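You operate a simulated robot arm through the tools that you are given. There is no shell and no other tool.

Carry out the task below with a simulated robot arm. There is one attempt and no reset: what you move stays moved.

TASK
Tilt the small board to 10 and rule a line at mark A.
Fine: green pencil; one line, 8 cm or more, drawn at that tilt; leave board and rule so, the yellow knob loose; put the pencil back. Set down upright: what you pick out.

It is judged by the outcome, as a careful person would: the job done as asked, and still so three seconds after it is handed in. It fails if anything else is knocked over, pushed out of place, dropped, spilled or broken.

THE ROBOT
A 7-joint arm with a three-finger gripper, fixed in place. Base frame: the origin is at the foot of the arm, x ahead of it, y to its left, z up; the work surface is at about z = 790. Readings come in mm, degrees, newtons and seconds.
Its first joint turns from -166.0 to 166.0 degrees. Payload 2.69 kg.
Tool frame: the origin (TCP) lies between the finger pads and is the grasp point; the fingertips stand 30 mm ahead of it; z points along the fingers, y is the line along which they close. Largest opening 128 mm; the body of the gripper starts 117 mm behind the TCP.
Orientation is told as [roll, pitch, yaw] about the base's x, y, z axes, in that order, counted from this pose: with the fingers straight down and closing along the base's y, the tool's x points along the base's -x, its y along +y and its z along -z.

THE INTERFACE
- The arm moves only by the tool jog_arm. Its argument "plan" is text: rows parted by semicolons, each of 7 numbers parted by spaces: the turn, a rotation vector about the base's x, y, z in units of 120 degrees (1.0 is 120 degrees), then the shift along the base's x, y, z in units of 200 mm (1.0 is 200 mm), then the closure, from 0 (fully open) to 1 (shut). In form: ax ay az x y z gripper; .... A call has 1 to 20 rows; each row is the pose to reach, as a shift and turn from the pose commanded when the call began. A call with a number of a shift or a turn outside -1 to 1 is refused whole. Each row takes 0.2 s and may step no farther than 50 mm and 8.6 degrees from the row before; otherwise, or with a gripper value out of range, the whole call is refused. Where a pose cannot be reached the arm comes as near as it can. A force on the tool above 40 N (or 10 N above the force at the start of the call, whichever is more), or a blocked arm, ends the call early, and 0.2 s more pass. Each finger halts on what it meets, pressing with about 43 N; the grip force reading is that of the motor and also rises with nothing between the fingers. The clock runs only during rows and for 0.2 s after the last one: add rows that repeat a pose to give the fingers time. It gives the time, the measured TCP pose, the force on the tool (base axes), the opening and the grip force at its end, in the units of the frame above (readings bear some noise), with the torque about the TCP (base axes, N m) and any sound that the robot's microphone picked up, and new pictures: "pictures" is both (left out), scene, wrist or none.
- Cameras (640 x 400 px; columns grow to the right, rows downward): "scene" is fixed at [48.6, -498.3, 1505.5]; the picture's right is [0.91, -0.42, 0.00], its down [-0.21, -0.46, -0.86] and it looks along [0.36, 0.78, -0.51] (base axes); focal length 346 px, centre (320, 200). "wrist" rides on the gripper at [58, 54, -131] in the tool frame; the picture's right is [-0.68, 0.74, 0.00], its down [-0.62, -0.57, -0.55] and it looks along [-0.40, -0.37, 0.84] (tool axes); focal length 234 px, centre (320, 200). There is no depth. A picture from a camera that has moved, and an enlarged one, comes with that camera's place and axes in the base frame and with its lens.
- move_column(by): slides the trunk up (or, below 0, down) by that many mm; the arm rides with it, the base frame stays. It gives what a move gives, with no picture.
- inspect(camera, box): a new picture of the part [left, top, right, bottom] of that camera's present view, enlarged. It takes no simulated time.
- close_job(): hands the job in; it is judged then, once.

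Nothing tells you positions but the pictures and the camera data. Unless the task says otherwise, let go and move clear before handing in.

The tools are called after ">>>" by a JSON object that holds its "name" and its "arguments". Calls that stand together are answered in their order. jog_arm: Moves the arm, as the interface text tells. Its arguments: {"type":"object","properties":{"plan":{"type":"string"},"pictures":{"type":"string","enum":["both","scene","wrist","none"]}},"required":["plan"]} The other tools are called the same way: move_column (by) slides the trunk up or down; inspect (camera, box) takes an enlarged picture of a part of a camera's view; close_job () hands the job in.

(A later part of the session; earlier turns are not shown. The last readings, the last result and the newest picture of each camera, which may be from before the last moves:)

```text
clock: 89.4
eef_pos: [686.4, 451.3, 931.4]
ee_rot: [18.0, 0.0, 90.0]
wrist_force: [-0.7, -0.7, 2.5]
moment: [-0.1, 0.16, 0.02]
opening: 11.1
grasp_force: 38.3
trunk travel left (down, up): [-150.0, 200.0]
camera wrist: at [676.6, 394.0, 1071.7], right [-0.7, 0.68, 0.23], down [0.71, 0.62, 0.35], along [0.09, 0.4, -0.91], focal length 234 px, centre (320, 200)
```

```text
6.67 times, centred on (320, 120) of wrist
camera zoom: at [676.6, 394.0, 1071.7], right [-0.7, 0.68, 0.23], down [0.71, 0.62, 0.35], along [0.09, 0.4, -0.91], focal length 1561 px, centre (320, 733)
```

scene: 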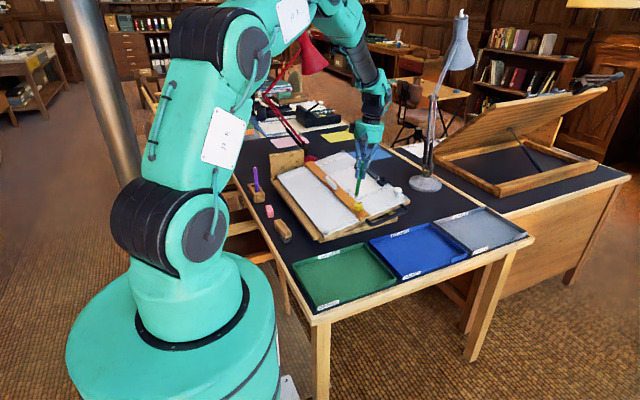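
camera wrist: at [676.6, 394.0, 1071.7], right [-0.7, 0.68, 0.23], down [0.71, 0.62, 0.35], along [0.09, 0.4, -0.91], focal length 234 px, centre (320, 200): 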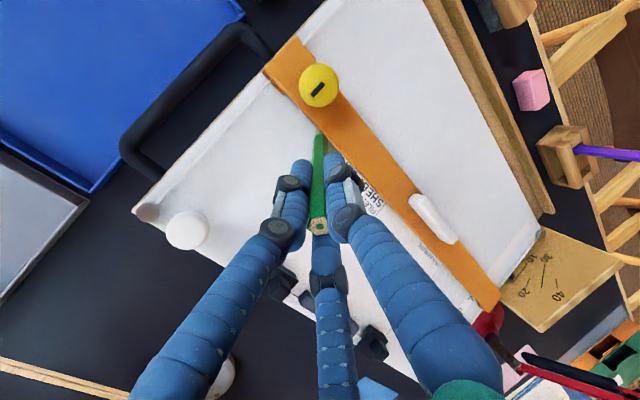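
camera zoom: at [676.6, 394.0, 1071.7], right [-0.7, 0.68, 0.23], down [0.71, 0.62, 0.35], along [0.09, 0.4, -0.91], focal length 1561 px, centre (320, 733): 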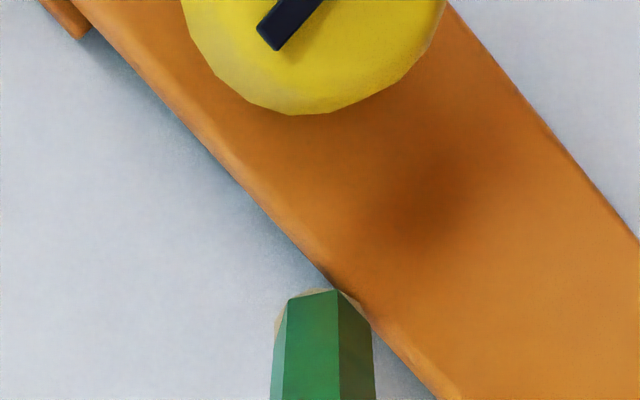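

>>> {"name": "inspect", "arguments": {"camera": "scene", "box": [285, 158, 309, 174]}}

```text
16.00 times, centred on (297, 166) of scene
camera zoom: at [48.6, -498.3, 1505.5], right [0.91, -0.42, 0.0], down [-0.21, -0.46, -0.86], along [0.36, 0.78, -0.51], focal length 5540 px, centre (688, 744)
```

zoom: 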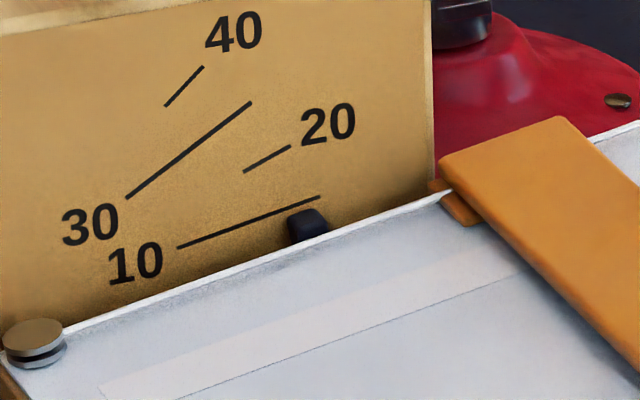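

The tilt springs back once the load is lighter, so the board only flexes slightly under the tip. I'll continue the stroke at this light force.

>>> {"name": "jog_arm", "arguments": {"plan": "0 0 0 0 -0.03 0 0.96; 0 0 0 0 -0.06 0 0.96; 0 0 0 0 -0.09 0 0.96; 0 0 0 0 -0.12 0 0.96; 0 0 0 0 -0.15 0 0.96; 0 0 0 0 -0.15 0 0.96", "pictures": "none"}}

>>> {"name": "inspect", "arguments": {"camera": "scene", "box": [340, 180, 400, 225]}}

>>> {"name": "inspect", "arguments": {"camera": "wrist", "box": [260, 80, 400, 250]}}

```text
clock: 90.8
eef_pos: [686.8, 422.3, 930.6]
ee_rot: [18.0, 0.1, 90.0]
wrist_force: [1.6, 1.8, 4.2]
moment: [0.07, 0.0, -0.03]
opening: 11.2
grasp_force: 38.7
trunk travel left (down, up): [-150.0, 200.0]
```

```text
8.89 times, centred on (370, 202) of scene
camera zoom: at [48.6, -498.3, 1505.5], right [0.91, -0.42, 0.0], down [-0.21, -0.46, -0.86], along [0.36, 0.78, -0.51], focal length 3078 px, centre (-124, 178)
```

zoom: 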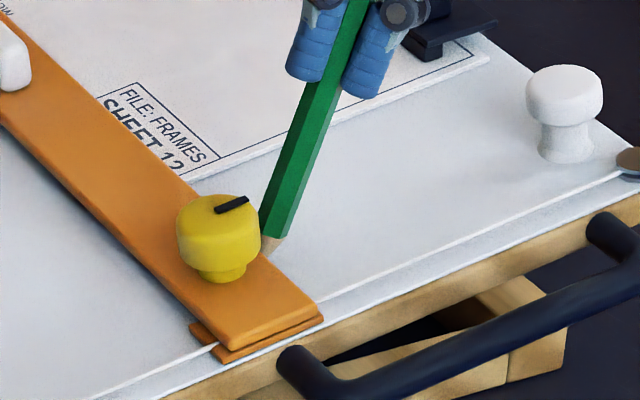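

```text
2.35 times, centred on (330, 165) of wrist
camera zoom: at [675.7, 364.2, 1071.2], right [-0.7, 0.68, 0.23], down [0.71, 0.62, 0.35], along [0.1, 0.4, -0.91], focal length 551 px, centre (296, 282)
```

zoom: 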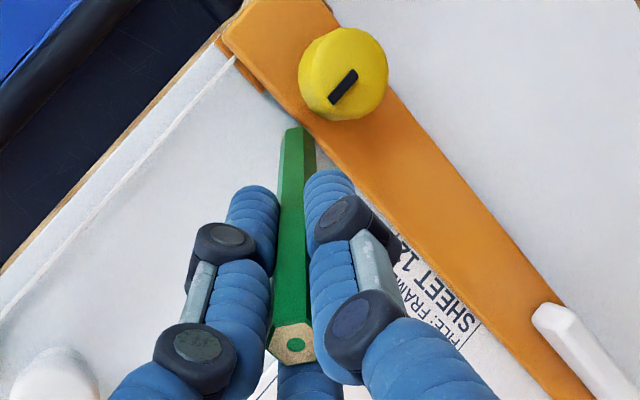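

>>> {"name": "jog_arm", "arguments": {"plan": "0 0 0 0 -0.03 0.001 0.96; 0 0 0 0 -0.06 0.002 0.96; 0 0 0 0 -0.09 0.002 0.96; 0 0 0 0 -0.12 0.002 0.96; 0 0 0 0 -0.155 0.002 0.96; 0 0 0 0 -0.155 0.002 0.96", "pictures": "none"}}

>>> {"name": "inspect", "arguments": {"camera": "wrist", "box": [260, 80, 400, 250]}}

>>> {"name": "inspect", "arguments": {"camera": "scene", "box": [285, 158, 309, 174]}}

```text
clock: 92.2
eef_pos: [685.6, 391.7, 930.3]
ee_rot: [18.0, 0.0, 90.1]
wrist_force: [3.0, 1.6, 3.3]
moment: [0.17, -0.14, -0.1]
opening: 11.6
grasp_force: 38.3
trunk travel left (down, up): [-150.0, 200.0]
```

```text
2.35 times, centred on (330, 165) of wrist
camera zoom: at [675.5, 332.8, 1071.8], right [-0.7, 0.68, 0.23], down [0.71, 0.62, 0.35], along [0.09, 0.4, -0.91], focal length 551 px, centre (296, 282)
```

zoom: 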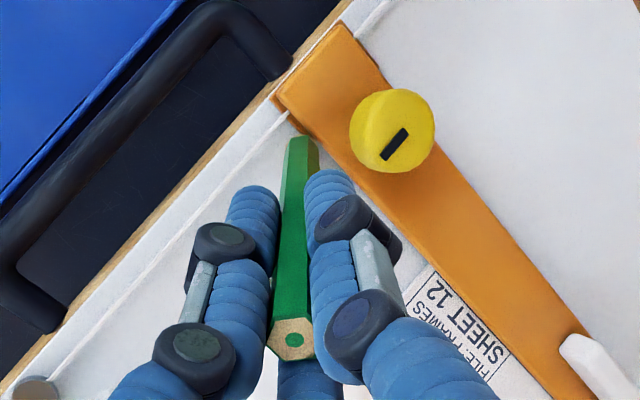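

```text
16.00 times, centred on (297, 166) of scene
camera zoom: at [48.6, -498.3, 1505.5], right [0.91, -0.42, 0.0], down [-0.21, -0.46, -0.86], along [0.36, 0.78, -0.51], focal length 5540 px, centre (688, 744)
```

zoom: 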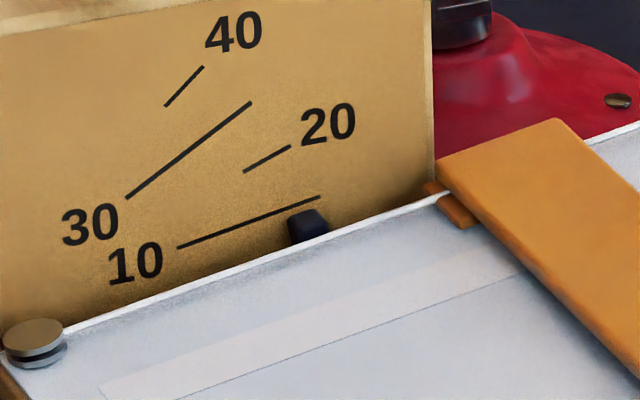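

>>> {"name": "inspect", "arguments": {"camera": "wrist", "box": [320, 130, 400, 210]}}

>>> {"name": "inspect", "arguments": {"camera": "scene", "box": [350, 185, 390, 225]}}

```text
5.00 times, centred on (360, 170) of wrist
camera zoom: at [675.5, 332.8, 1071.8], right [-0.7, 0.68, 0.23], down [0.71, 0.62, 0.35], along [0.09, 0.4, -0.91], focal length 1171 px, centre (120, 350)
```

zoom: 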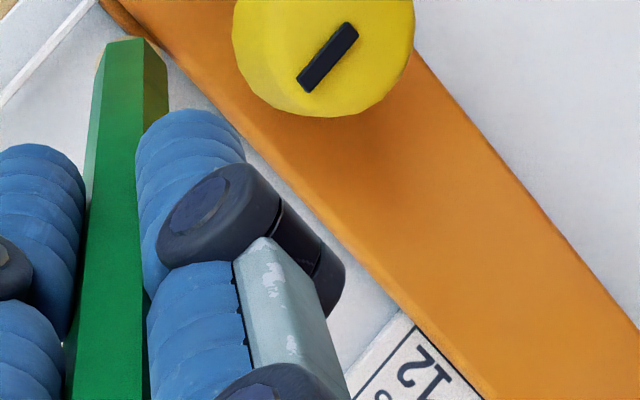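

```text
10.00 times, centred on (370, 205) of scene
camera zoom: at [48.6, -498.3, 1505.5], right [0.91, -0.42, 0.0], down [-0.21, -0.46, -0.86], along [0.36, 0.78, -0.51], focal length 3462 px, centre (-180, 150)
```

zoom: 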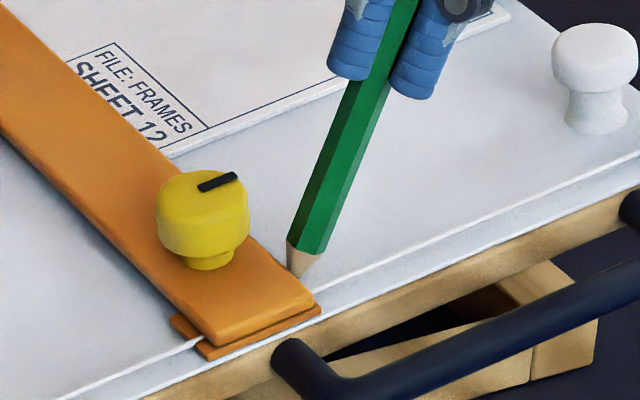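

The stroke reached y≈391 with contact all along. I'll lift clear and look at the board for the line.

>>> {"name": "jog_arm", "arguments": {"plan": "0 0 0 0.01 0 0.05 0.96; 0 0 0 0.04 0 0.15 0.96; 0 0 0 0.1 0 0.3 0.96; 0 -0.05 0 0.15 0 0.45 0.96; 0 -0.1 0 0.2 0 0.6 0.96; 0 -0.15 0 0.25 -0.1 0.7 0.96; 0 -0.15 0 0.3 -0.25 0.7 0.96; 0 -0.15 0 0.3 -0.25 0.7 0.96", "pictures": "both"}}

>>> {"name": "inspect", "arguments": {"camera": "wrist", "box": [240, 0, 440, 150]}}

>>> {"name": "inspect", "arguments": {"camera": "scene", "box": [335, 175, 395, 225]}}

```text
clock: 94.0
eef_pos: [746.2, 341.2, 1069.1]
ee_rot: [0.0, 0.0, 90.1]
wrist_force: [0.3, -0.9, -1.0]
moment: [0.08, 0.07, -0.01]
opening: 11.3
grasp_force: 38.6
trunk travel left (down, up): [-150.0, 200.0]
camera wrist: at [693.3, 284.3, 1200.3], right [-0.74, 0.68, 0.0], down [0.57, 0.62, 0.55], along [0.37, 0.4, -0.84], focal length 234 px, centre (320, 200)
```

scene: 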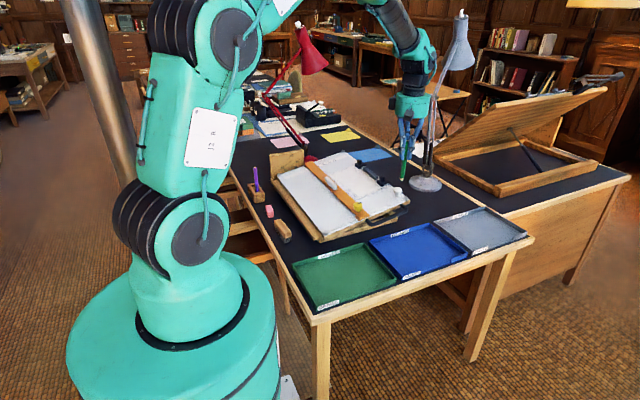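
wrist: 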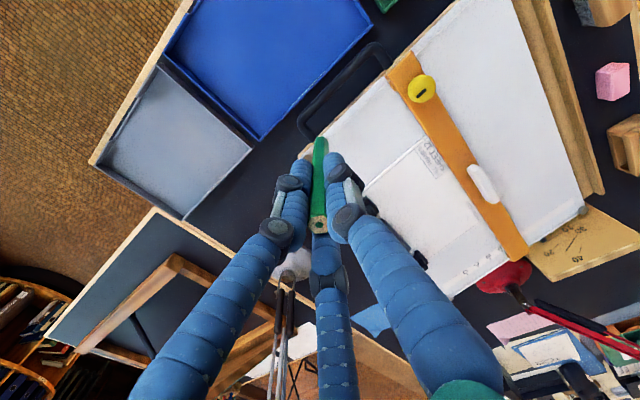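

```text
2.67 times, centred on (340, 75) of wrist
camera zoom: at [693.3, 284.3, 1200.3], right [-0.74, 0.68, 0.0], down [0.57, 0.62, 0.55], along [0.37, 0.4, -0.84], focal length 624 px, centre (267, 533)
```

zoom: 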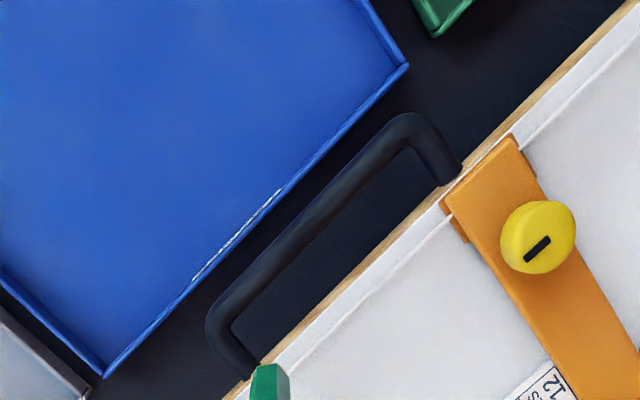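

```text
8.00 times, centred on (365, 200) of scene
camera zoom: at [48.6, -498.3, 1505.5], right [0.91, -0.42, 0.0], down [-0.21, -0.46, -0.86], along [0.36, 0.78, -0.51], focal length 2770 px, centre (-40, 200)
```

zoom: 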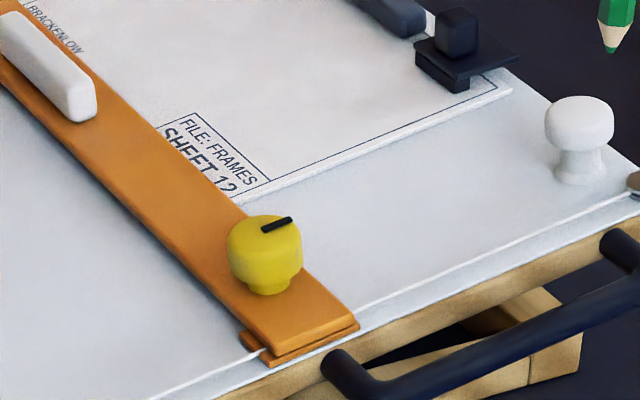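

>>> {"name": "inspect", "arguments": {"camera": "wrist", "box": [385, 60, 465, 150]}}

>>> {"name": "inspect", "arguments": {"camera": "wrist", "box": [395, 75, 435, 105]}}

```text
4.44 times, centred on (425, 105) of wrist
camera zoom: at [693.3, 284.3, 1200.3], right [-0.74, 0.68, 0.0], down [0.57, 0.62, 0.55], along [0.37, 0.4, -0.84], focal length 1041 px, centre (-147, 622)
```

zoom: 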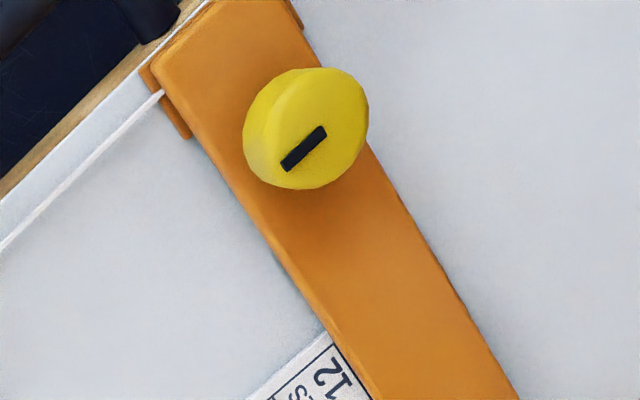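

```text
13.33 times, centred on (415, 90) of wrist
camera zoom: at [693.3, 284.3, 1200.3], right [-0.74, 0.68, 0.0], down [0.57, 0.62, 0.55], along [0.37, 0.4, -0.84], focal length 3122 px, centre (-947, 1667)
```

zoom: 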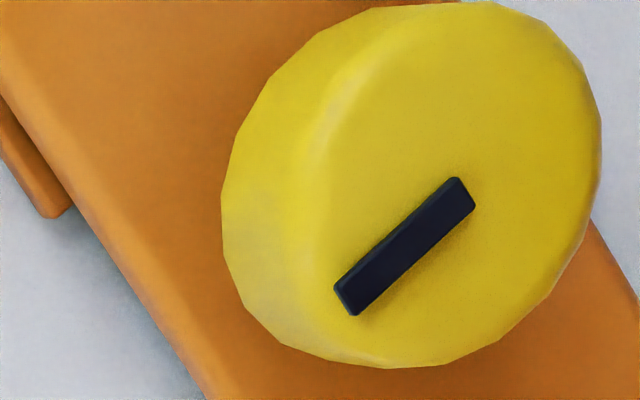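

>>> {"name": "inspect", "arguments": {"camera": "wrist", "box": [404, 84, 434, 120]}}

>>> {"name": "inspect", "arguments": {"camera": "wrist", "box": [420, 110, 450, 140]}}

>>> {"name": "inspect", "arguments": {"camera": "scene", "box": [350, 190, 385, 220]}}

>>> {"name": "inspect", "arguments": {"camera": "scene", "box": [395, 160, 420, 185]}}

```text
11.11 times, centred on (419, 102) of wrist
camera zoom: at [693.3, 284.3, 1200.3], right [-0.74, 0.68, 0.0], down [0.57, 0.62, 0.55], along [0.37, 0.4, -0.84], focal length 2602 px, centre (-780, 1289)
```

zoom: 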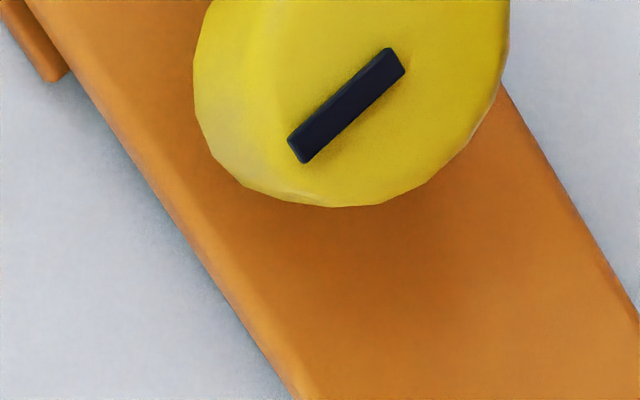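

```text
13.33 times, centred on (435, 125) of wrist
camera zoom: at [693.3, 284.3, 1200.3], right [-0.74, 0.68, 0.0], down [0.57, 0.62, 0.55], along [0.37, 0.4, -0.84], focal length 3122 px, centre (-1213, 1200)
```

zoom: 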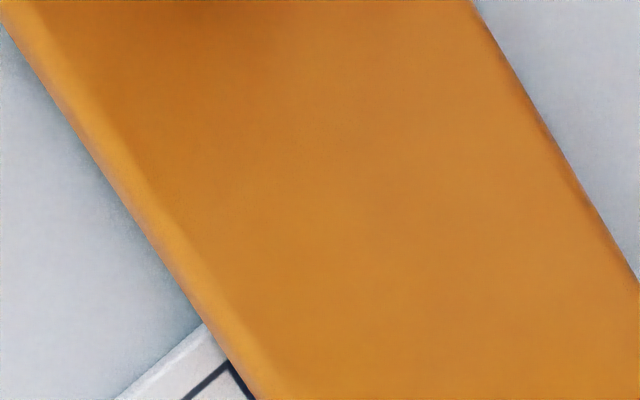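

```text
13.33 times, centred on (368, 205) of scene
camera zoom: at [48.6, -498.3, 1505.5], right [0.91, -0.42, 0.0], down [-0.21, -0.46, -0.86], along [0.36, 0.78, -0.51], focal length 4616 px, centre (-313, 133)
```

zoom: 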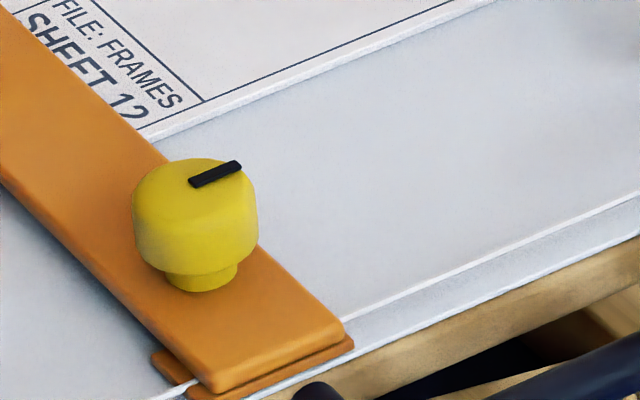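

```text
16.00 times, centred on (408, 172) of scene
camera zoom: at [48.6, -498.3, 1505.5], right [0.91, -0.42, 0.0], down [-0.21, -0.46, -0.86], along [0.36, 0.78, -0.51], focal length 5540 px, centre (-1080, 640)
```

zoom: 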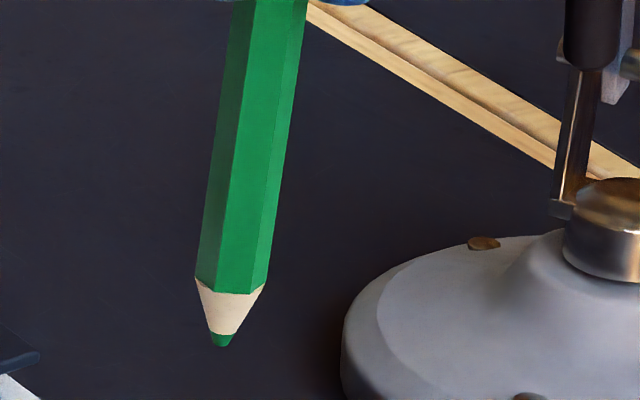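

No line shows on the bare board, although the tip did press on it. I'll check whether the rule was nudged, and the tilt, before trying on the clipped sheet.

>>> {"name": "inspect", "arguments": {"camera": "scene", "box": [340, 195, 400, 235]}}

>>> {"name": "inspect", "arguments": {"camera": "scene", "box": [285, 158, 309, 174]}}

>>> {"name": "inspect", "arguments": {"camera": "scene", "box": [300, 145, 360, 205]}}

```text
10.00 times, centred on (370, 215) of scene
camera zoom: at [48.6, -498.3, 1505.5], right [0.91, -0.42, 0.0], down [-0.21, -0.46, -0.86], along [0.36, 0.78, -0.51], focal length 3462 px, centre (-180, 50)
```

zoom: 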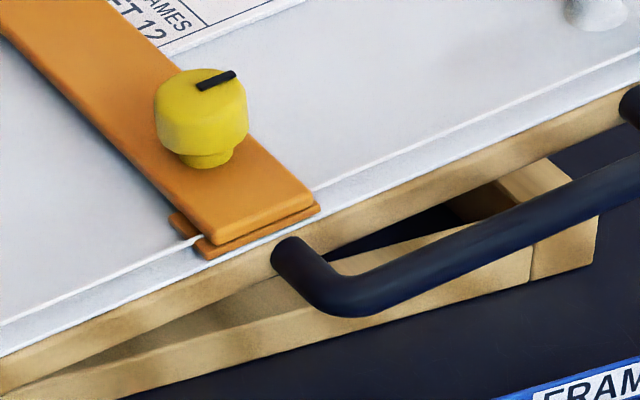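

```text
16.00 times, centred on (297, 166) of scene
camera zoom: at [48.6, -498.3, 1505.5], right [0.91, -0.42, 0.0], down [-0.21, -0.46, -0.86], along [0.36, 0.78, -0.51], focal length 5540 px, centre (688, 744)
```

zoom: 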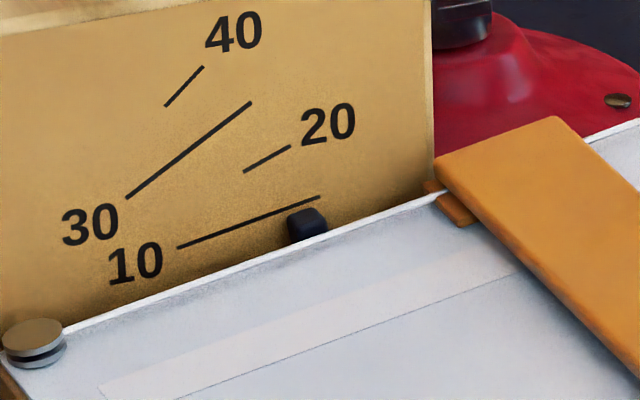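

```text
6.67 times, centred on (330, 175) of scene
camera zoom: at [48.6, -498.3, 1505.5], right [0.91, -0.42, 0.0], down [-0.21, -0.46, -0.86], along [0.36, 0.78, -0.51], focal length 2308 px, centre (253, 367)
```

zoom: 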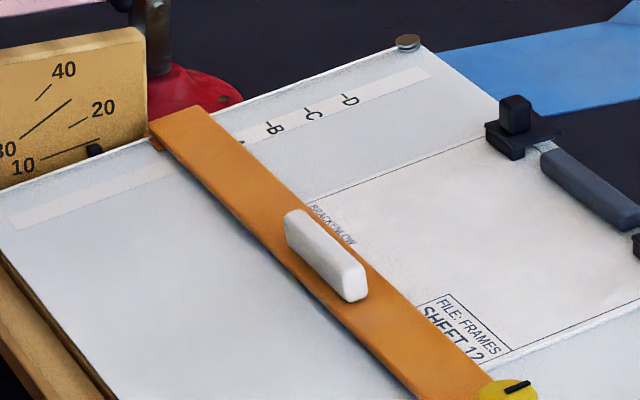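

The rule slipped down about 1.5 mm from the pencil's touch, and the tilt is intact. The bare board takes no mark, so the clipped sheet must be the drawing surface. I'll rule the line there at A, keeping 3 mm clear of the rule, between y≈640 and 550 where the sheet is blank.

>>> {"name": "jog_arm", "arguments": {"plan": "0 0.03 0 -0.05 0.15 0 0.96; 0 0.07 0 -0.1 0.35 0 0.96; 0 0.11 0 -0.15 0.55 0 0.96; 0 0.15 0 -0.2 0.75 0 0.96; 0 0.15 0 -0.25 0.95 0 0.96; 0 0.15 0 -0.2925 1 0 0.96; 0 0.15 0 -0.2925 1 0 0.96", "pictures": "none"}}

>>> {"name": "jog_arm", "arguments": {"plan": "0 0 0 0 0.2 0 0.96; 0 0 0 0 0.4 0 0.96; 0 0 0 0 0.4945 -0.15 0.96; 0 0 0 0 0.4945 -0.35 0.96; 0 0 0 0 0.4945 -0.5525 0.96; 0 0 0 0 0.4945 -0.5525 0.96", "pictures": "both"}}

>>> {"name": "inspect", "arguments": {"camera": "scene", "box": [320, 140, 380, 200]}}

```text
clock: 95.6
eef_pos: [687.7, 540.3, 1070.4]
ee_rot: [18.0, 0.0, 90.0]
wrist_force: [0.8, -0.3, 0.3]
moment: [0.01, -0.01, 0.06]
opening: 11.2
grasp_force: 38.3
trunk travel left (down, up): [-150.0, 200.0]
```

```text
clock: 97.0
eef_pos: [686.8, 642.1, 959.2]
ee_rot: [18.0, 0.0, 90.0]
wrist_force: [0.1, 0.5, -1.2]
moment: [-0.01, 0.02, 0.01]
opening: 11.3
grasp_force: 38.2
trunk travel left (down, up): [-150.0, 200.0]
camera wrist: at [676.6, 584.5, 1100.8], right [-0.7, 0.68, 0.23], down [0.71, 0.62, 0.35], along [0.09, 0.4, -0.91], focal length 234 px, centre (320, 200)
```

scene: 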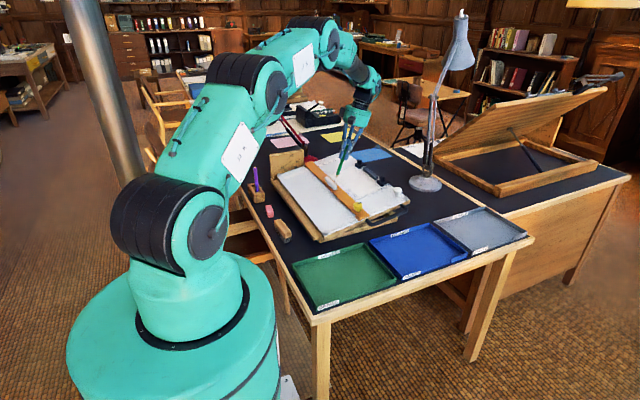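
wrist: 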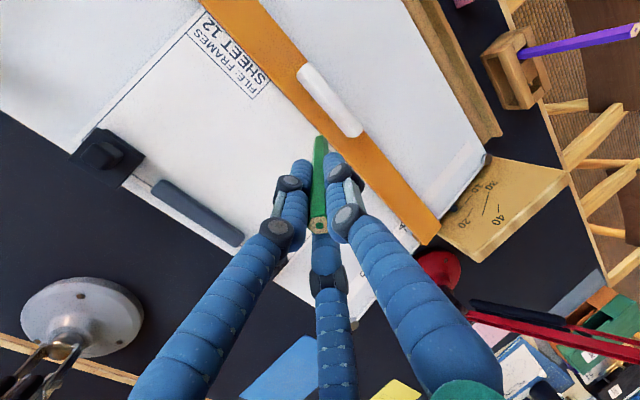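

```text
6.67 times, centred on (350, 170) of scene
camera zoom: at [48.6, -498.3, 1505.5], right [0.91, -0.42, 0.0], down [-0.21, -0.46, -0.86], along [0.36, 0.78, -0.51], focal length 2308 px, centre (120, 400)
```

zoom: 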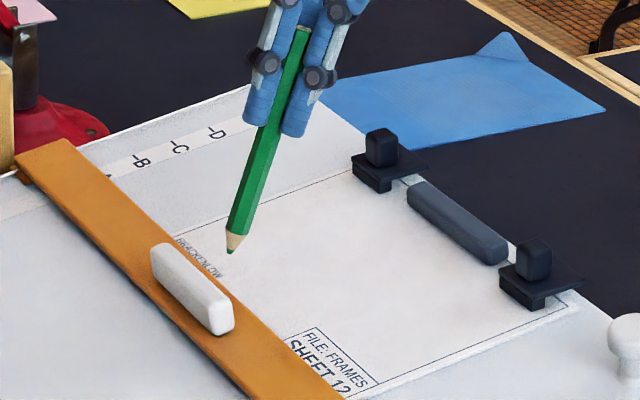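

>>> {"name": "jog_arm", "arguments": {"plan": "0 0 0 0 0 -0.06 0.96; 0 0 0 0 0 -0.11 0.96; 0 0 0 0 0 -0.11 0.96", "pictures": "none"}}

>>> {"name": "inspect", "arguments": {"camera": "scene", "box": [328, 166, 352, 186]}}

>>> {"name": "inspect", "arguments": {"camera": "wrist", "box": [280, 90, 360, 150]}}

```text
clock: 97.8
eef_pos: [688.3, 642.7, 938.0]
ee_rot: [18.0, 0.0, 90.0]
wrist_force: [-0.6, 0.0, 0.8]
moment: [-0.02, 0.02, 0.01]
opening: 11.3
grasp_force: 38.3
trunk travel left (down, up): [-150.0, 200.0]
```

```text
16.00 times, centred on (340, 176) of scene
camera zoom: at [48.6, -498.3, 1505.5], right [0.91, -0.42, 0.0], down [-0.21, -0.46, -0.86], along [0.36, 0.78, -0.51], focal length 5540 px, centre (0, 584)
```

zoom: 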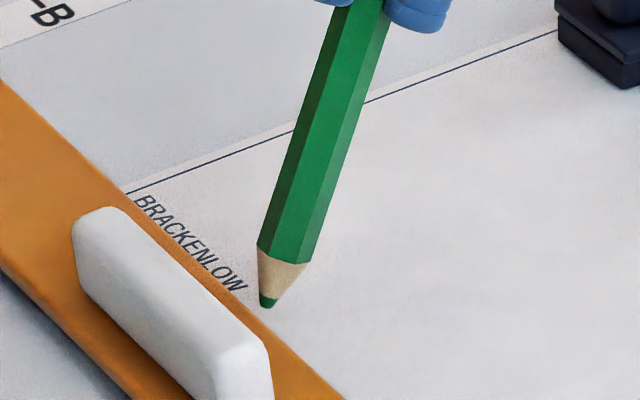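

```text
6.67 times, centred on (320, 120) of wrist
camera zoom: at [677.6, 583.6, 1079.3], right [-0.7, 0.68, 0.23], down [0.71, 0.62, 0.35], along [0.09, 0.4, -0.91], focal length 1561 px, centre (320, 733)
```

zoom: 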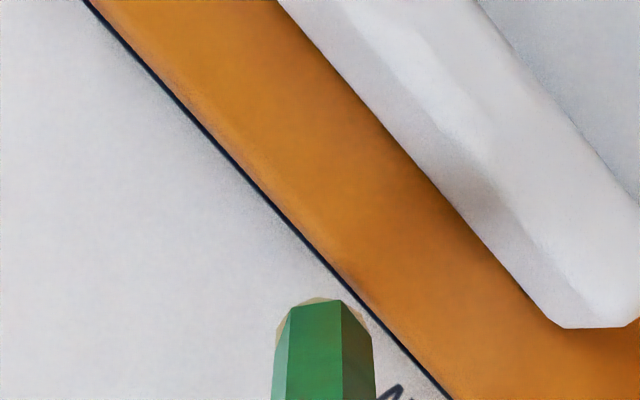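

>>> {"name": "inspect", "arguments": {"camera": "scene", "box": [334, 178, 346, 188]}}

>>> {"name": "inspect", "arguments": {"camera": "scene", "box": [325, 140, 365, 190]}}

```text
16.00 times, centred on (340, 183) of scene
camera zoom: at [48.6, -498.3, 1505.5], right [0.91, -0.42, 0.0], down [-0.21, -0.46, -0.86], along [0.36, 0.78, -0.51], focal length 5540 px, centre (0, 472)
```

zoom: 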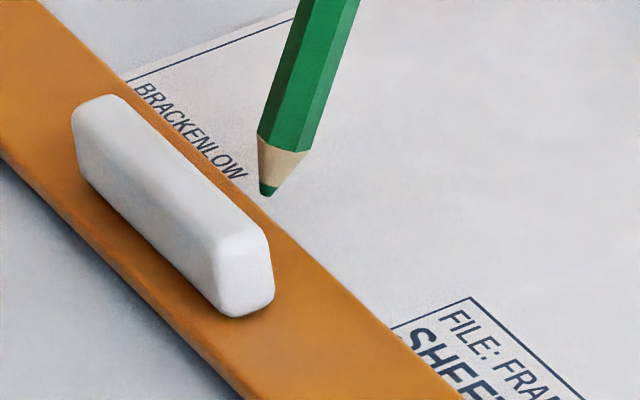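

```text
8.00 times, centred on (345, 165) of scene
camera zoom: at [48.6, -498.3, 1505.5], right [0.91, -0.42, 0.0], down [-0.21, -0.46, -0.86], along [0.36, 0.78, -0.51], focal length 2770 px, centre (120, 480)
```

zoom: 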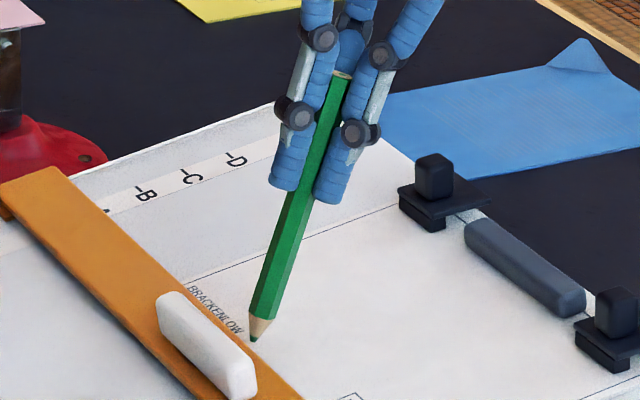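

The pencil has rotated about 1° in the grip, so its tip now sits some 2.8 mm too far up the slope. I'll correct for that and come down gently.

>>> {"name": "jog_arm", "arguments": {"plan": "0 0 0 -0.014 0 0 0.96; 0 0 0 -0.014 0 -0.01 0.96; 0 0 0 -0.014 0 -0.01 0.96", "pictures": "none"}}

>>> {"name": "inspect", "arguments": {"camera": "scene", "box": [334, 178, 346, 188]}}

>>> {"name": "jog_arm", "arguments": {"plan": "0 0 0 0 0 -0.003 0.96; 0 0 0 0 0 -0.003 0.96", "pictures": "none"}}

>>> {"name": "jog_arm", "arguments": {"plan": "0 0 0 0 0 -0.003 0.96; 0 0 0 0 0 -0.003 0.96", "pictures": "none"}}

```text
clock: 98.6
eef_pos: [685.2, 640.4, 935.7]
ee_rot: [18.0, 0.0, 90.0]
wrist_force: [0.1, -0.5, 0.5]
moment: [-0.01, -0.02, 0.0]
opening: 11.6
grasp_force: 38.9
trunk travel left (down, up): [-150.0, 200.0]
```

```text
16.00 times, centred on (340, 183) of scene
camera zoom: at [48.6, -498.3, 1505.5], right [0.91, -0.42, 0.0], down [-0.21, -0.46, -0.86], along [0.36, 0.78, -0.51], focal length 5540 px, centre (0, 472)
```

zoom: 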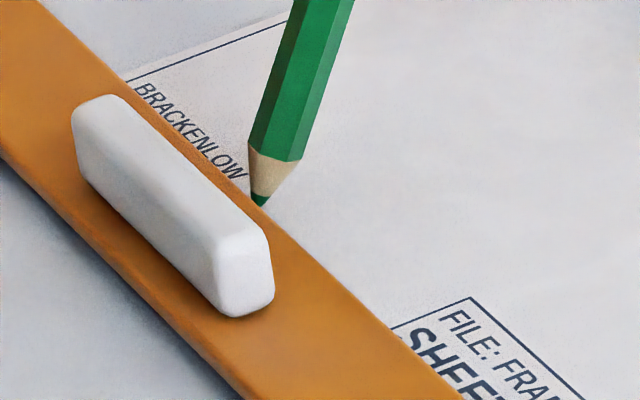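

```text
clock: 99.2
eef_pos: [685.5, 640.3, 935.9]
ee_rot: [18.0, 0.0, 89.9]
wrist_force: [-0.1, -0.4, -0.1]
moment: [-0.02, 0.01, 0.03]
opening: 11.4
grasp_force: 38.3
trunk travel left (down, up): [-150.0, 200.0]
```

```text
clock: 99.8
eef_pos: [684.9, 639.0, 934.6]
ee_rot: [18.0, 0.0, 90.1]
wrist_force: [-0.9, -0.3, 0.5]
moment: [0.04, 0.04, 0.0]
opening: 11.0
grasp_force: 38.5
trunk travel left (down, up): [-150.0, 200.0]
```

>>> {"name": "jog_arm", "arguments": {"plan": "0 0 0 0 0 -0.003 0.96; 0 0 0 0 0 -0.003 0.96", "pictures": "none"}}

>>> {"name": "jog_arm", "arguments": {"plan": "0 0 0 0 0 -0.003 0.96; 0 0 0 0 0 -0.003 0.96", "pictures": "none"}}

>>> {"name": "jog_arm", "arguments": {"plan": "0 0 0 0 0 -0.003 0.96; 0 0 0 0 0 -0.003 0.96", "pictures": "none"}}

```text
clock: 100.4
eef_pos: [687.0, 640.0, 934.8]
ee_rot: [17.9, 0.0, 90.0]
wrist_force: [1.0, -0.2, 2.9]
moment: [-0.05, 0.02, 0.03]
opening: 11.1
grasp_force: 38.2
trunk travel left (down, up): [-150.0, 200.0]
```

```text
clock: 101.0
eef_pos: [685.3, 640.6, 932.5]
ee_rot: [18.0, 0.1, 89.9]
wrist_force: [1.4, -1.0, 3.5]
moment: [-0.12, 0.05, 0.02]
opening: 11.3
grasp_force: 37.8
trunk travel left (down, up): [-150.0, 200.0]
```

```text
clock: 101.6
eef_pos: [685.1, 640.4, 932.6]
ee_rot: [17.9, -0.1, 90.1]
wrist_force: [1.0, 1.5, 4.7]
moment: [0.19, 0.04, -0.07]
opening: 11.2
grasp_force: 38.3
trunk travel left (down, up): [-150.0, 200.0]
```

>>> {"name": "jog_arm", "arguments": {"plan": "0 0 0 0 -0.02 0.002 0.96; 0 0 0 0 -0.04 0.002 0.96; 0 0 0 0 -0.06 0.002 0.96; 0 0 0 0 -0.08 0.002 0.96; 0 0 0 0 -0.1 0.002 0.96; 0 0 0 0 -0.12 0.002 0.96; 0 0 0 0 -0.12 0.002 0.96", "pictures": "none"}}

>>> {"name": "inspect", "arguments": {"camera": "scene", "box": [330, 174, 354, 194]}}

>>> {"name": "inspect", "arguments": {"camera": "wrist", "box": [280, 90, 400, 200]}}

```text
clock: 103.2
eef_pos: [682.8, 614.5, 934.8]
ee_rot: [18.1, 0.1, 90.0]
wrist_force: [1.4, -0.3, 1.8]
moment: [0.02, -0.15, -0.02]
opening: 11.3
grasp_force: 38.2
trunk travel left (down, up): [-150.0, 200.0]
```

```text
16.00 times, centred on (342, 184) of scene
camera zoom: at [48.6, -498.3, 1505.5], right [0.91, -0.42, 0.0], down [-0.21, -0.46, -0.86], along [0.36, 0.78, -0.51], focal length 5540 px, centre (-32, 456)
```

zoom: 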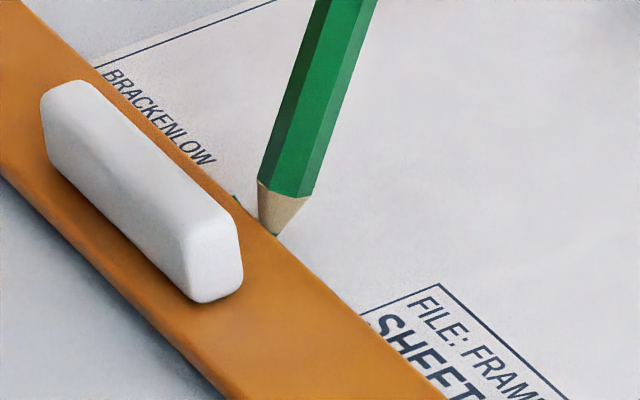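

```text
3.64 times, centred on (340, 145) of wrist
camera zoom: at [673.7, 557.3, 1074.6], right [-0.7, 0.68, 0.23], down [0.71, 0.62, 0.35], along [0.09, 0.4, -0.91], focal length 852 px, centre (247, 400)
```

zoom: 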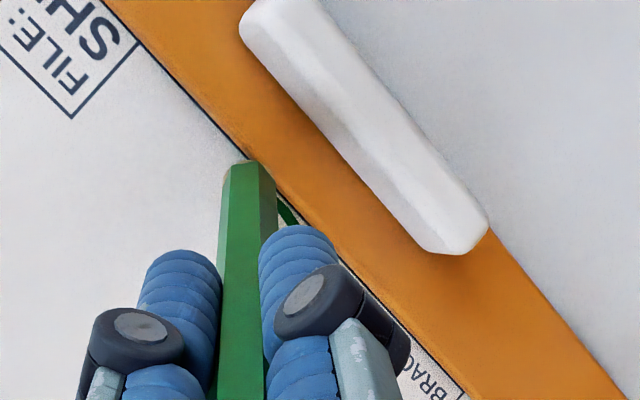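

The sheet takes the mark: a green line is appearing beside the rule's edge. I'll continue the same stroke to about 92 mm total.

>>> {"name": "jog_arm", "arguments": {"plan": "0 0 0 0 -0.025 -0.001 0.96; 0 0 0 0 -0.05 -0.001 0.96; 0 0 0 0 -0.075 -0.001 0.96; 0 0 0 0 -0.1 -0.001 0.96; 0 0 0 0 -0.125 -0.001 0.96; 0 0 0 0 -0.15 -0.001 0.96; 0 0 0 0 -0.15 -0.001 0.96", "pictures": "none"}}

>>> {"name": "inspect", "arguments": {"camera": "scene", "box": [330, 174, 370, 204]}}

>>> {"name": "inspect", "arguments": {"camera": "wrist", "box": [280, 90, 400, 200]}}

>>> {"name": "inspect", "arguments": {"camera": "scene", "box": [285, 158, 309, 174]}}

```text
clock: 104.8
eef_pos: [686.2, 583.6, 933.2]
ee_rot: [17.9, 0.0, 90.0]
wrist_force: [0.3, 0.2, 3.0]
moment: [0.0, 0.15, 0.0]
opening: 11.4
grasp_force: 38.6
trunk travel left (down, up): [-150.0, 200.0]
```

```text
13.33 times, centred on (350, 189) of scene
camera zoom: at [48.6, -498.3, 1505.5], right [0.91, -0.42, 0.0], down [-0.21, -0.46, -0.86], along [0.36, 0.78, -0.51], focal length 4616 px, centre (-80, 347)
```

zoom: 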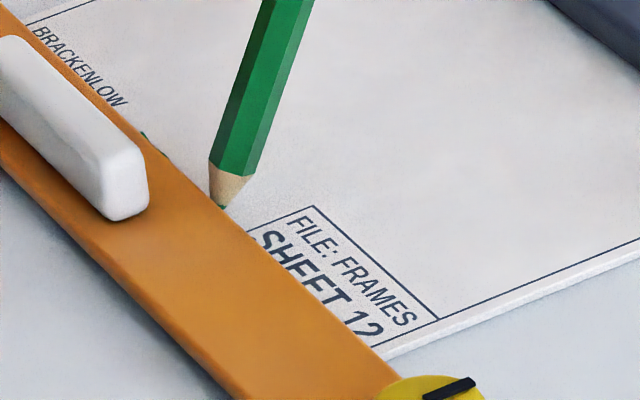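

```text
3.64 times, centred on (340, 145) of wrist
camera zoom: at [674.7, 527.0, 1073.7], right [-0.7, 0.68, 0.23], down [0.71, 0.62, 0.35], along [0.09, 0.4, -0.91], focal length 852 px, centre (247, 400)
```

zoom: 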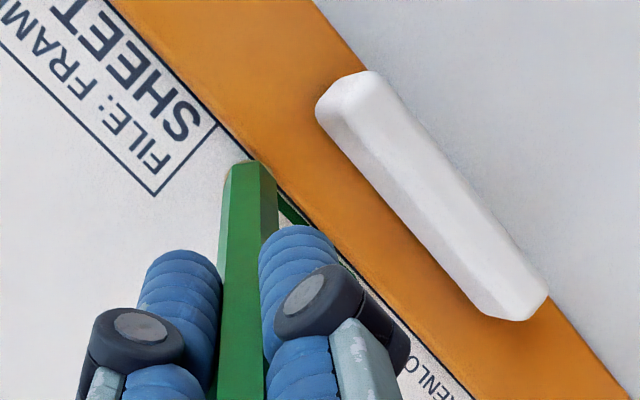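

```text
16.00 times, centred on (297, 166) of scene
camera zoom: at [48.6, -498.3, 1505.5], right [0.91, -0.42, 0.0], down [-0.21, -0.46, -0.86], along [0.36, 0.78, -0.51], focal length 5540 px, centre (688, 744)
```

zoom: 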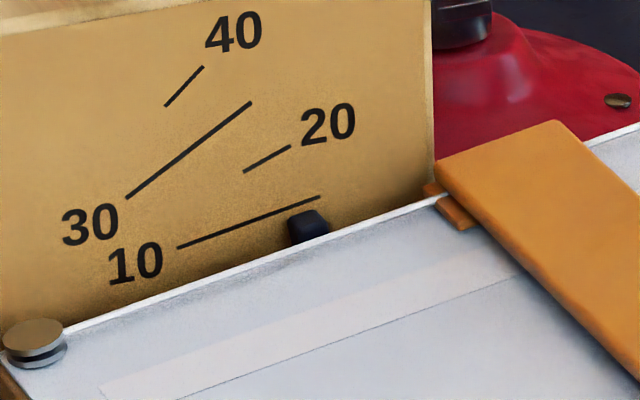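

>>> {"name": "jog_arm", "arguments": {"plan": "0 0 0 0 -0.025 0 0.96; 0 0 0 0 -0.05 0 0.96; 0 0 0 0 -0.075 0 0.96; 0 0 0 0 -0.1 0 0.96; 0 0 0 0 -0.125 0 0.96; 0 0 0 0 -0.15 0 0.96; 0 0 0 0 -0.175 0 0.96; 0 0 0 0 -0.175 0 0.96", "pictures": "none"}}

>>> {"name": "inspect", "arguments": {"camera": "scene", "box": [330, 174, 370, 204]}}

>>> {"name": "inspect", "arguments": {"camera": "wrist", "box": [280, 90, 440, 230]}}

```text
clock: 106.6
eef_pos: [684.8, 550.3, 933.4]
ee_rot: [17.9, 0.1, 89.9]
wrist_force: [1.1, -0.5, 1.3]
moment: [0.03, -0.08, -0.01]
opening: 11.2
grasp_force: 38.5
trunk travel left (down, up): [-150.0, 200.0]
```

```text
13.33 times, centred on (350, 189) of scene
camera zoom: at [48.6, -498.3, 1505.5], right [0.91, -0.42, 0.0], down [-0.21, -0.46, -0.86], along [0.36, 0.78, -0.51], focal length 4616 px, centre (-80, 347)
```

zoom: 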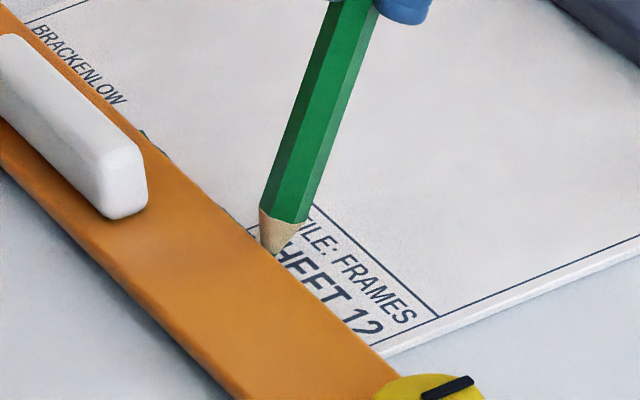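

```text
2.86 times, centred on (360, 160) of wrist
camera zoom: at [673.6, 492.9, 1074.5], right [-0.7, 0.68, 0.23], down [0.71, 0.62, 0.35], along [0.09, 0.4, -0.91], focal length 669 px, centre (206, 314)
```

zoom: 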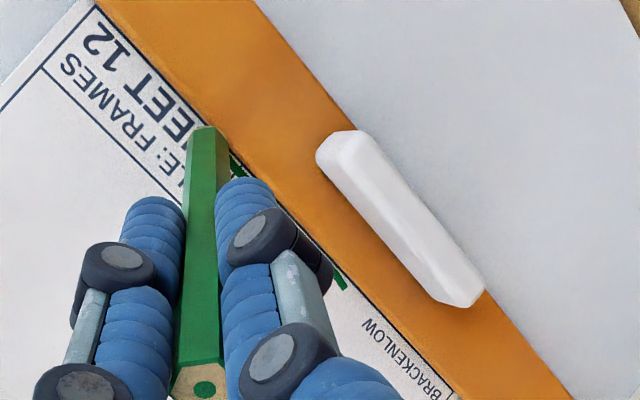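

The line runs from y≈641 to y≈550, about 9 cm. I'll lift the pencil off and look at the result.

>>> {"name": "jog_arm", "arguments": {"plan": "0 0 0 0.005 0 0.05 0.96; 0 0 0 0.02 0 0.15 0.96; 0 0 0 0.03 0 0.35 0.96; 0 -0.05 0 0.03 0 0.55 0.96; 0 -0.1 0 0.1 -0.05 0.7 0.96; 0 -0.15 0 0.2 -0.15 0.75 0.96; 0 -0.15 0 0.35 -0.3 0.75 0.96; 0 -0.15 0 0.35 -0.3 0.75 0.96", "pictures": "wrist"}}

>>> {"name": "inspect", "arguments": {"camera": "wrist", "box": [360, 60, 560, 260]}}

>>> {"name": "inspect", "arguments": {"camera": "scene", "box": [300, 150, 370, 210]}}

```text
clock: 108.4
eef_pos: [757.9, 488.2, 1082.4]
ee_rot: [0.0, 0.0, 90.0]
wrist_force: [0.1, -0.6, 0.0]
moment: [0.02, 0.04, -0.01]
opening: 11.3
grasp_force: 38.2
trunk travel left (down, up): [-150.0, 200.0]
camera wrist: at [704.4, 431.2, 1212.8], right [-0.74, 0.68, 0.0], down [0.57, 0.62, 0.55], along [0.37, 0.4, -0.84], focal length 234 px, centre (320, 200)
```

wrist: 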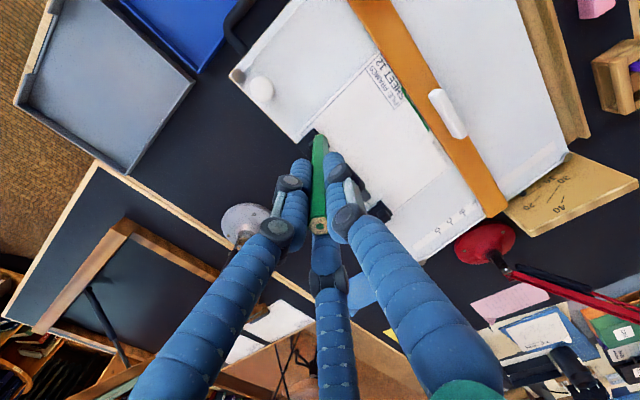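

```text
2.00 times, centred on (460, 160) of wrist
camera zoom: at [704.4, 431.2, 1212.8], right [-0.74, 0.68, 0.0], down [0.57, 0.62, 0.55], along [0.37, 0.4, -0.84], focal length 468 px, centre (40, 280)
```

zoom: 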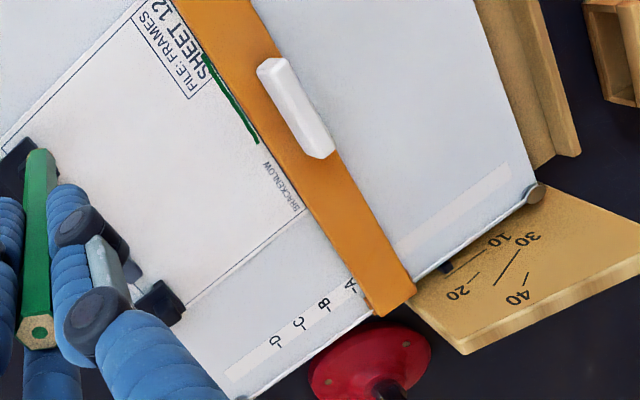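

```text
6.67 times, centred on (335, 180) of scene
camera zoom: at [48.6, -498.3, 1505.5], right [0.91, -0.42, 0.0], down [-0.21, -0.46, -0.86], along [0.36, 0.78, -0.51], focal length 2308 px, centre (220, 333)
```

zoom: 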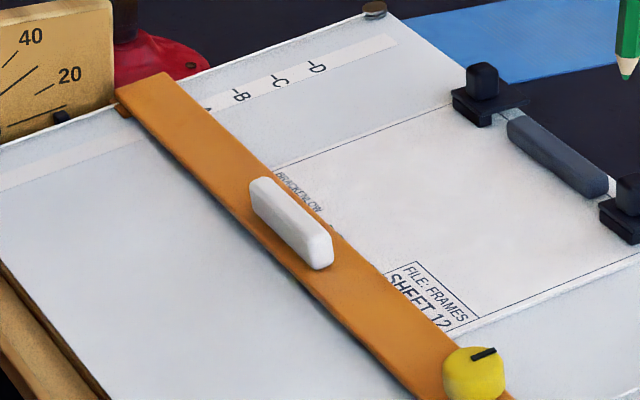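

>>> {"name": "inspect", "arguments": {"camera": "wrist", "box": [430, 90, 510, 220]}}

>>> {"name": "inspect", "arguments": {"camera": "wrist", "box": [430, 75, 490, 135]}}

>>> {"name": "inspect", "arguments": {"camera": "wrist", "box": [490, 180, 550, 230]}}

```text
3.08 times, centred on (470, 155) of wrist
camera zoom: at [704.4, 431.2, 1212.8], right [-0.74, 0.68, 0.0], down [0.57, 0.62, 0.55], along [0.37, 0.4, -0.84], focal length 720 px, centre (-142, 338)
```

zoom: 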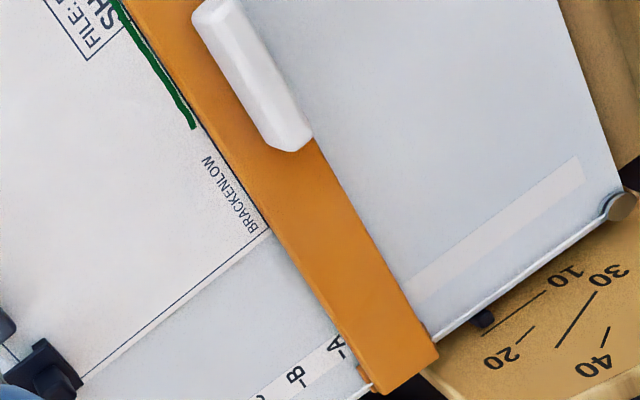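

```text
6.67 times, centred on (460, 105) of wrist
camera zoom: at [704.4, 431.2, 1212.8], right [-0.74, 0.68, 0.0], down [0.57, 0.62, 0.55], along [0.37, 0.4, -0.84], focal length 1561 px, centre (-613, 833)
```

zoom: 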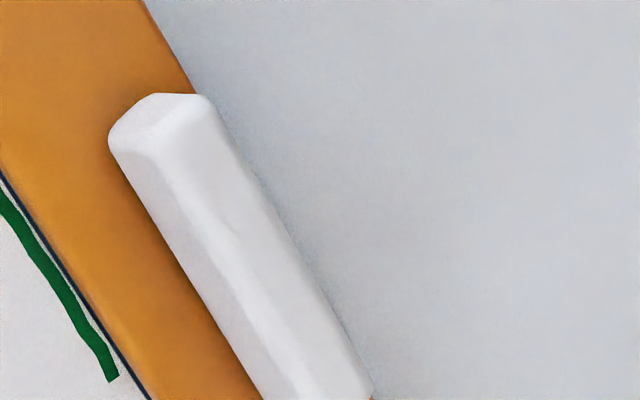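

```text
8.00 times, centred on (520, 205) of wrist
camera zoom: at [704.4, 431.2, 1212.8], right [-0.74, 0.68, 0.0], down [0.57, 0.62, 0.55], along [0.37, 0.4, -0.84], focal length 1873 px, centre (-1280, 160)
```

zoom: 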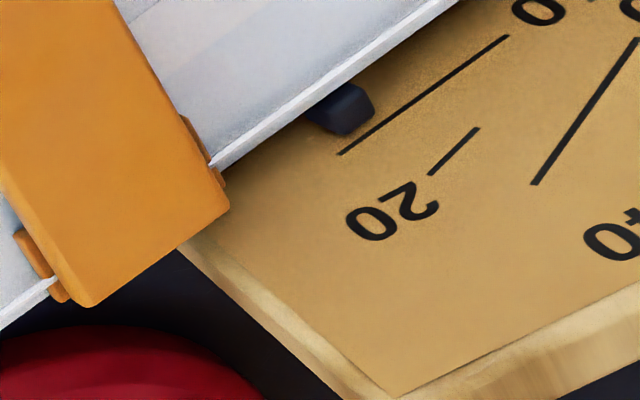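

The green line is there beside the rule. I'll move in for a straight-down view to check its straightness and its position against mark A and the rule edge.

>>> {"name": "jog_arm", "arguments": {"plan": "0 0 0 -0.05 0.15 0 0.96; 0 0 0 -0.1 0.35 0 0.96; 0 0 0 -0.16 0.55 -0.1 0.96; 0 0 0 -0.22 0.75 -0.2 0.96; 0 0 0 -0.26 0.82 -0.35 0.96; 0 0 0 -0.26 0.82 -0.4 0.96; 0 0 0 -0.26 0.82 -0.4 0.96", "pictures": "wrist"}}

>>> {"name": "inspect", "arguments": {"camera": "wrist", "box": [260, 0, 380, 100]}}

>>> {"name": "inspect", "arguments": {"camera": "wrist", "box": [340, 90, 480, 260]}}

```text
clock: 110.0
eef_pos: [703.0, 652.6, 1002.1]
ee_rot: [0.0, 0.1, 90.0]
wrist_force: [-0.2, -0.2, -0.3]
moment: [0.01, -0.02, -0.04]
opening: 11.3
grasp_force: 37.9
trunk travel left (down, up): [-150.0, 200.0]
camera wrist: at [649.5, 596.1, 1133.4], right [-0.74, 0.68, 0.0], down [0.57, 0.62, 0.55], along [0.37, 0.4, -0.84], focal length 234 px, centre (320, 200)
```

wrist: 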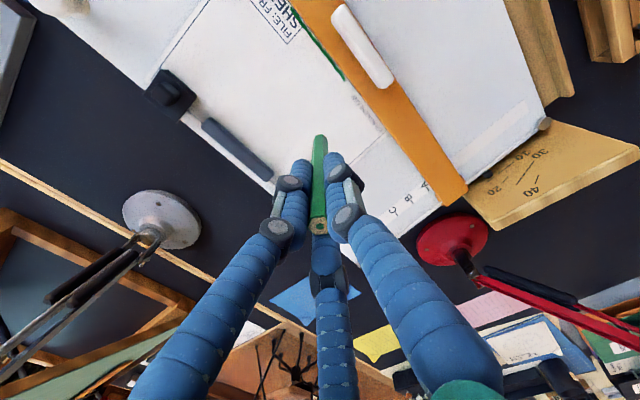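

```text
4.00 times, centred on (320, 50) of wrist
camera zoom: at [649.5, 596.1, 1133.4], right [-0.74, 0.68, 0.0], down [0.57, 0.62, 0.55], along [0.37, 0.4, -0.84], focal length 937 px, centre (320, 800)
```

zoom: 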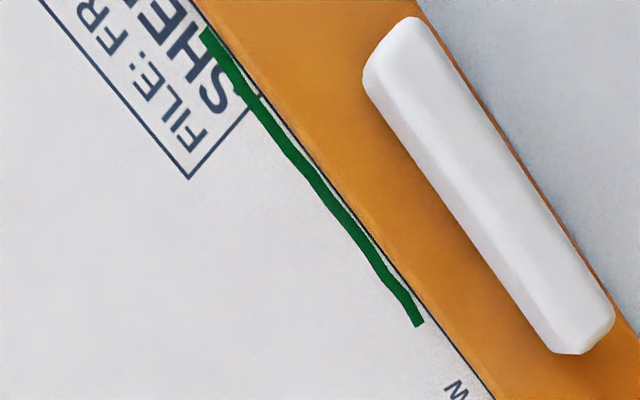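

```text
2.35 times, centred on (410, 175) of wrist
camera zoom: at [649.5, 596.1, 1133.4], right [-0.74, 0.68, 0.0], down [0.57, 0.62, 0.55], along [0.37, 0.4, -0.84], focal length 551 px, centre (108, 259)
```

zoom: 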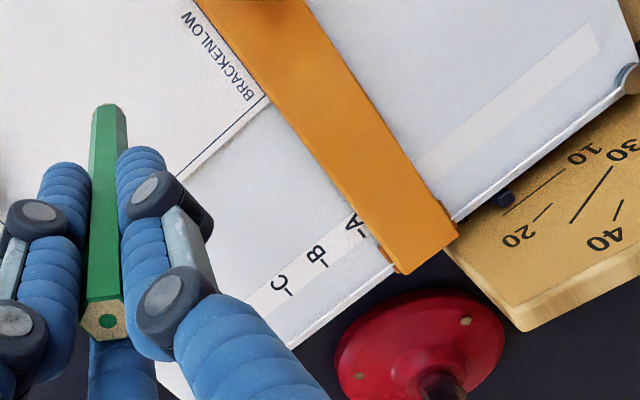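

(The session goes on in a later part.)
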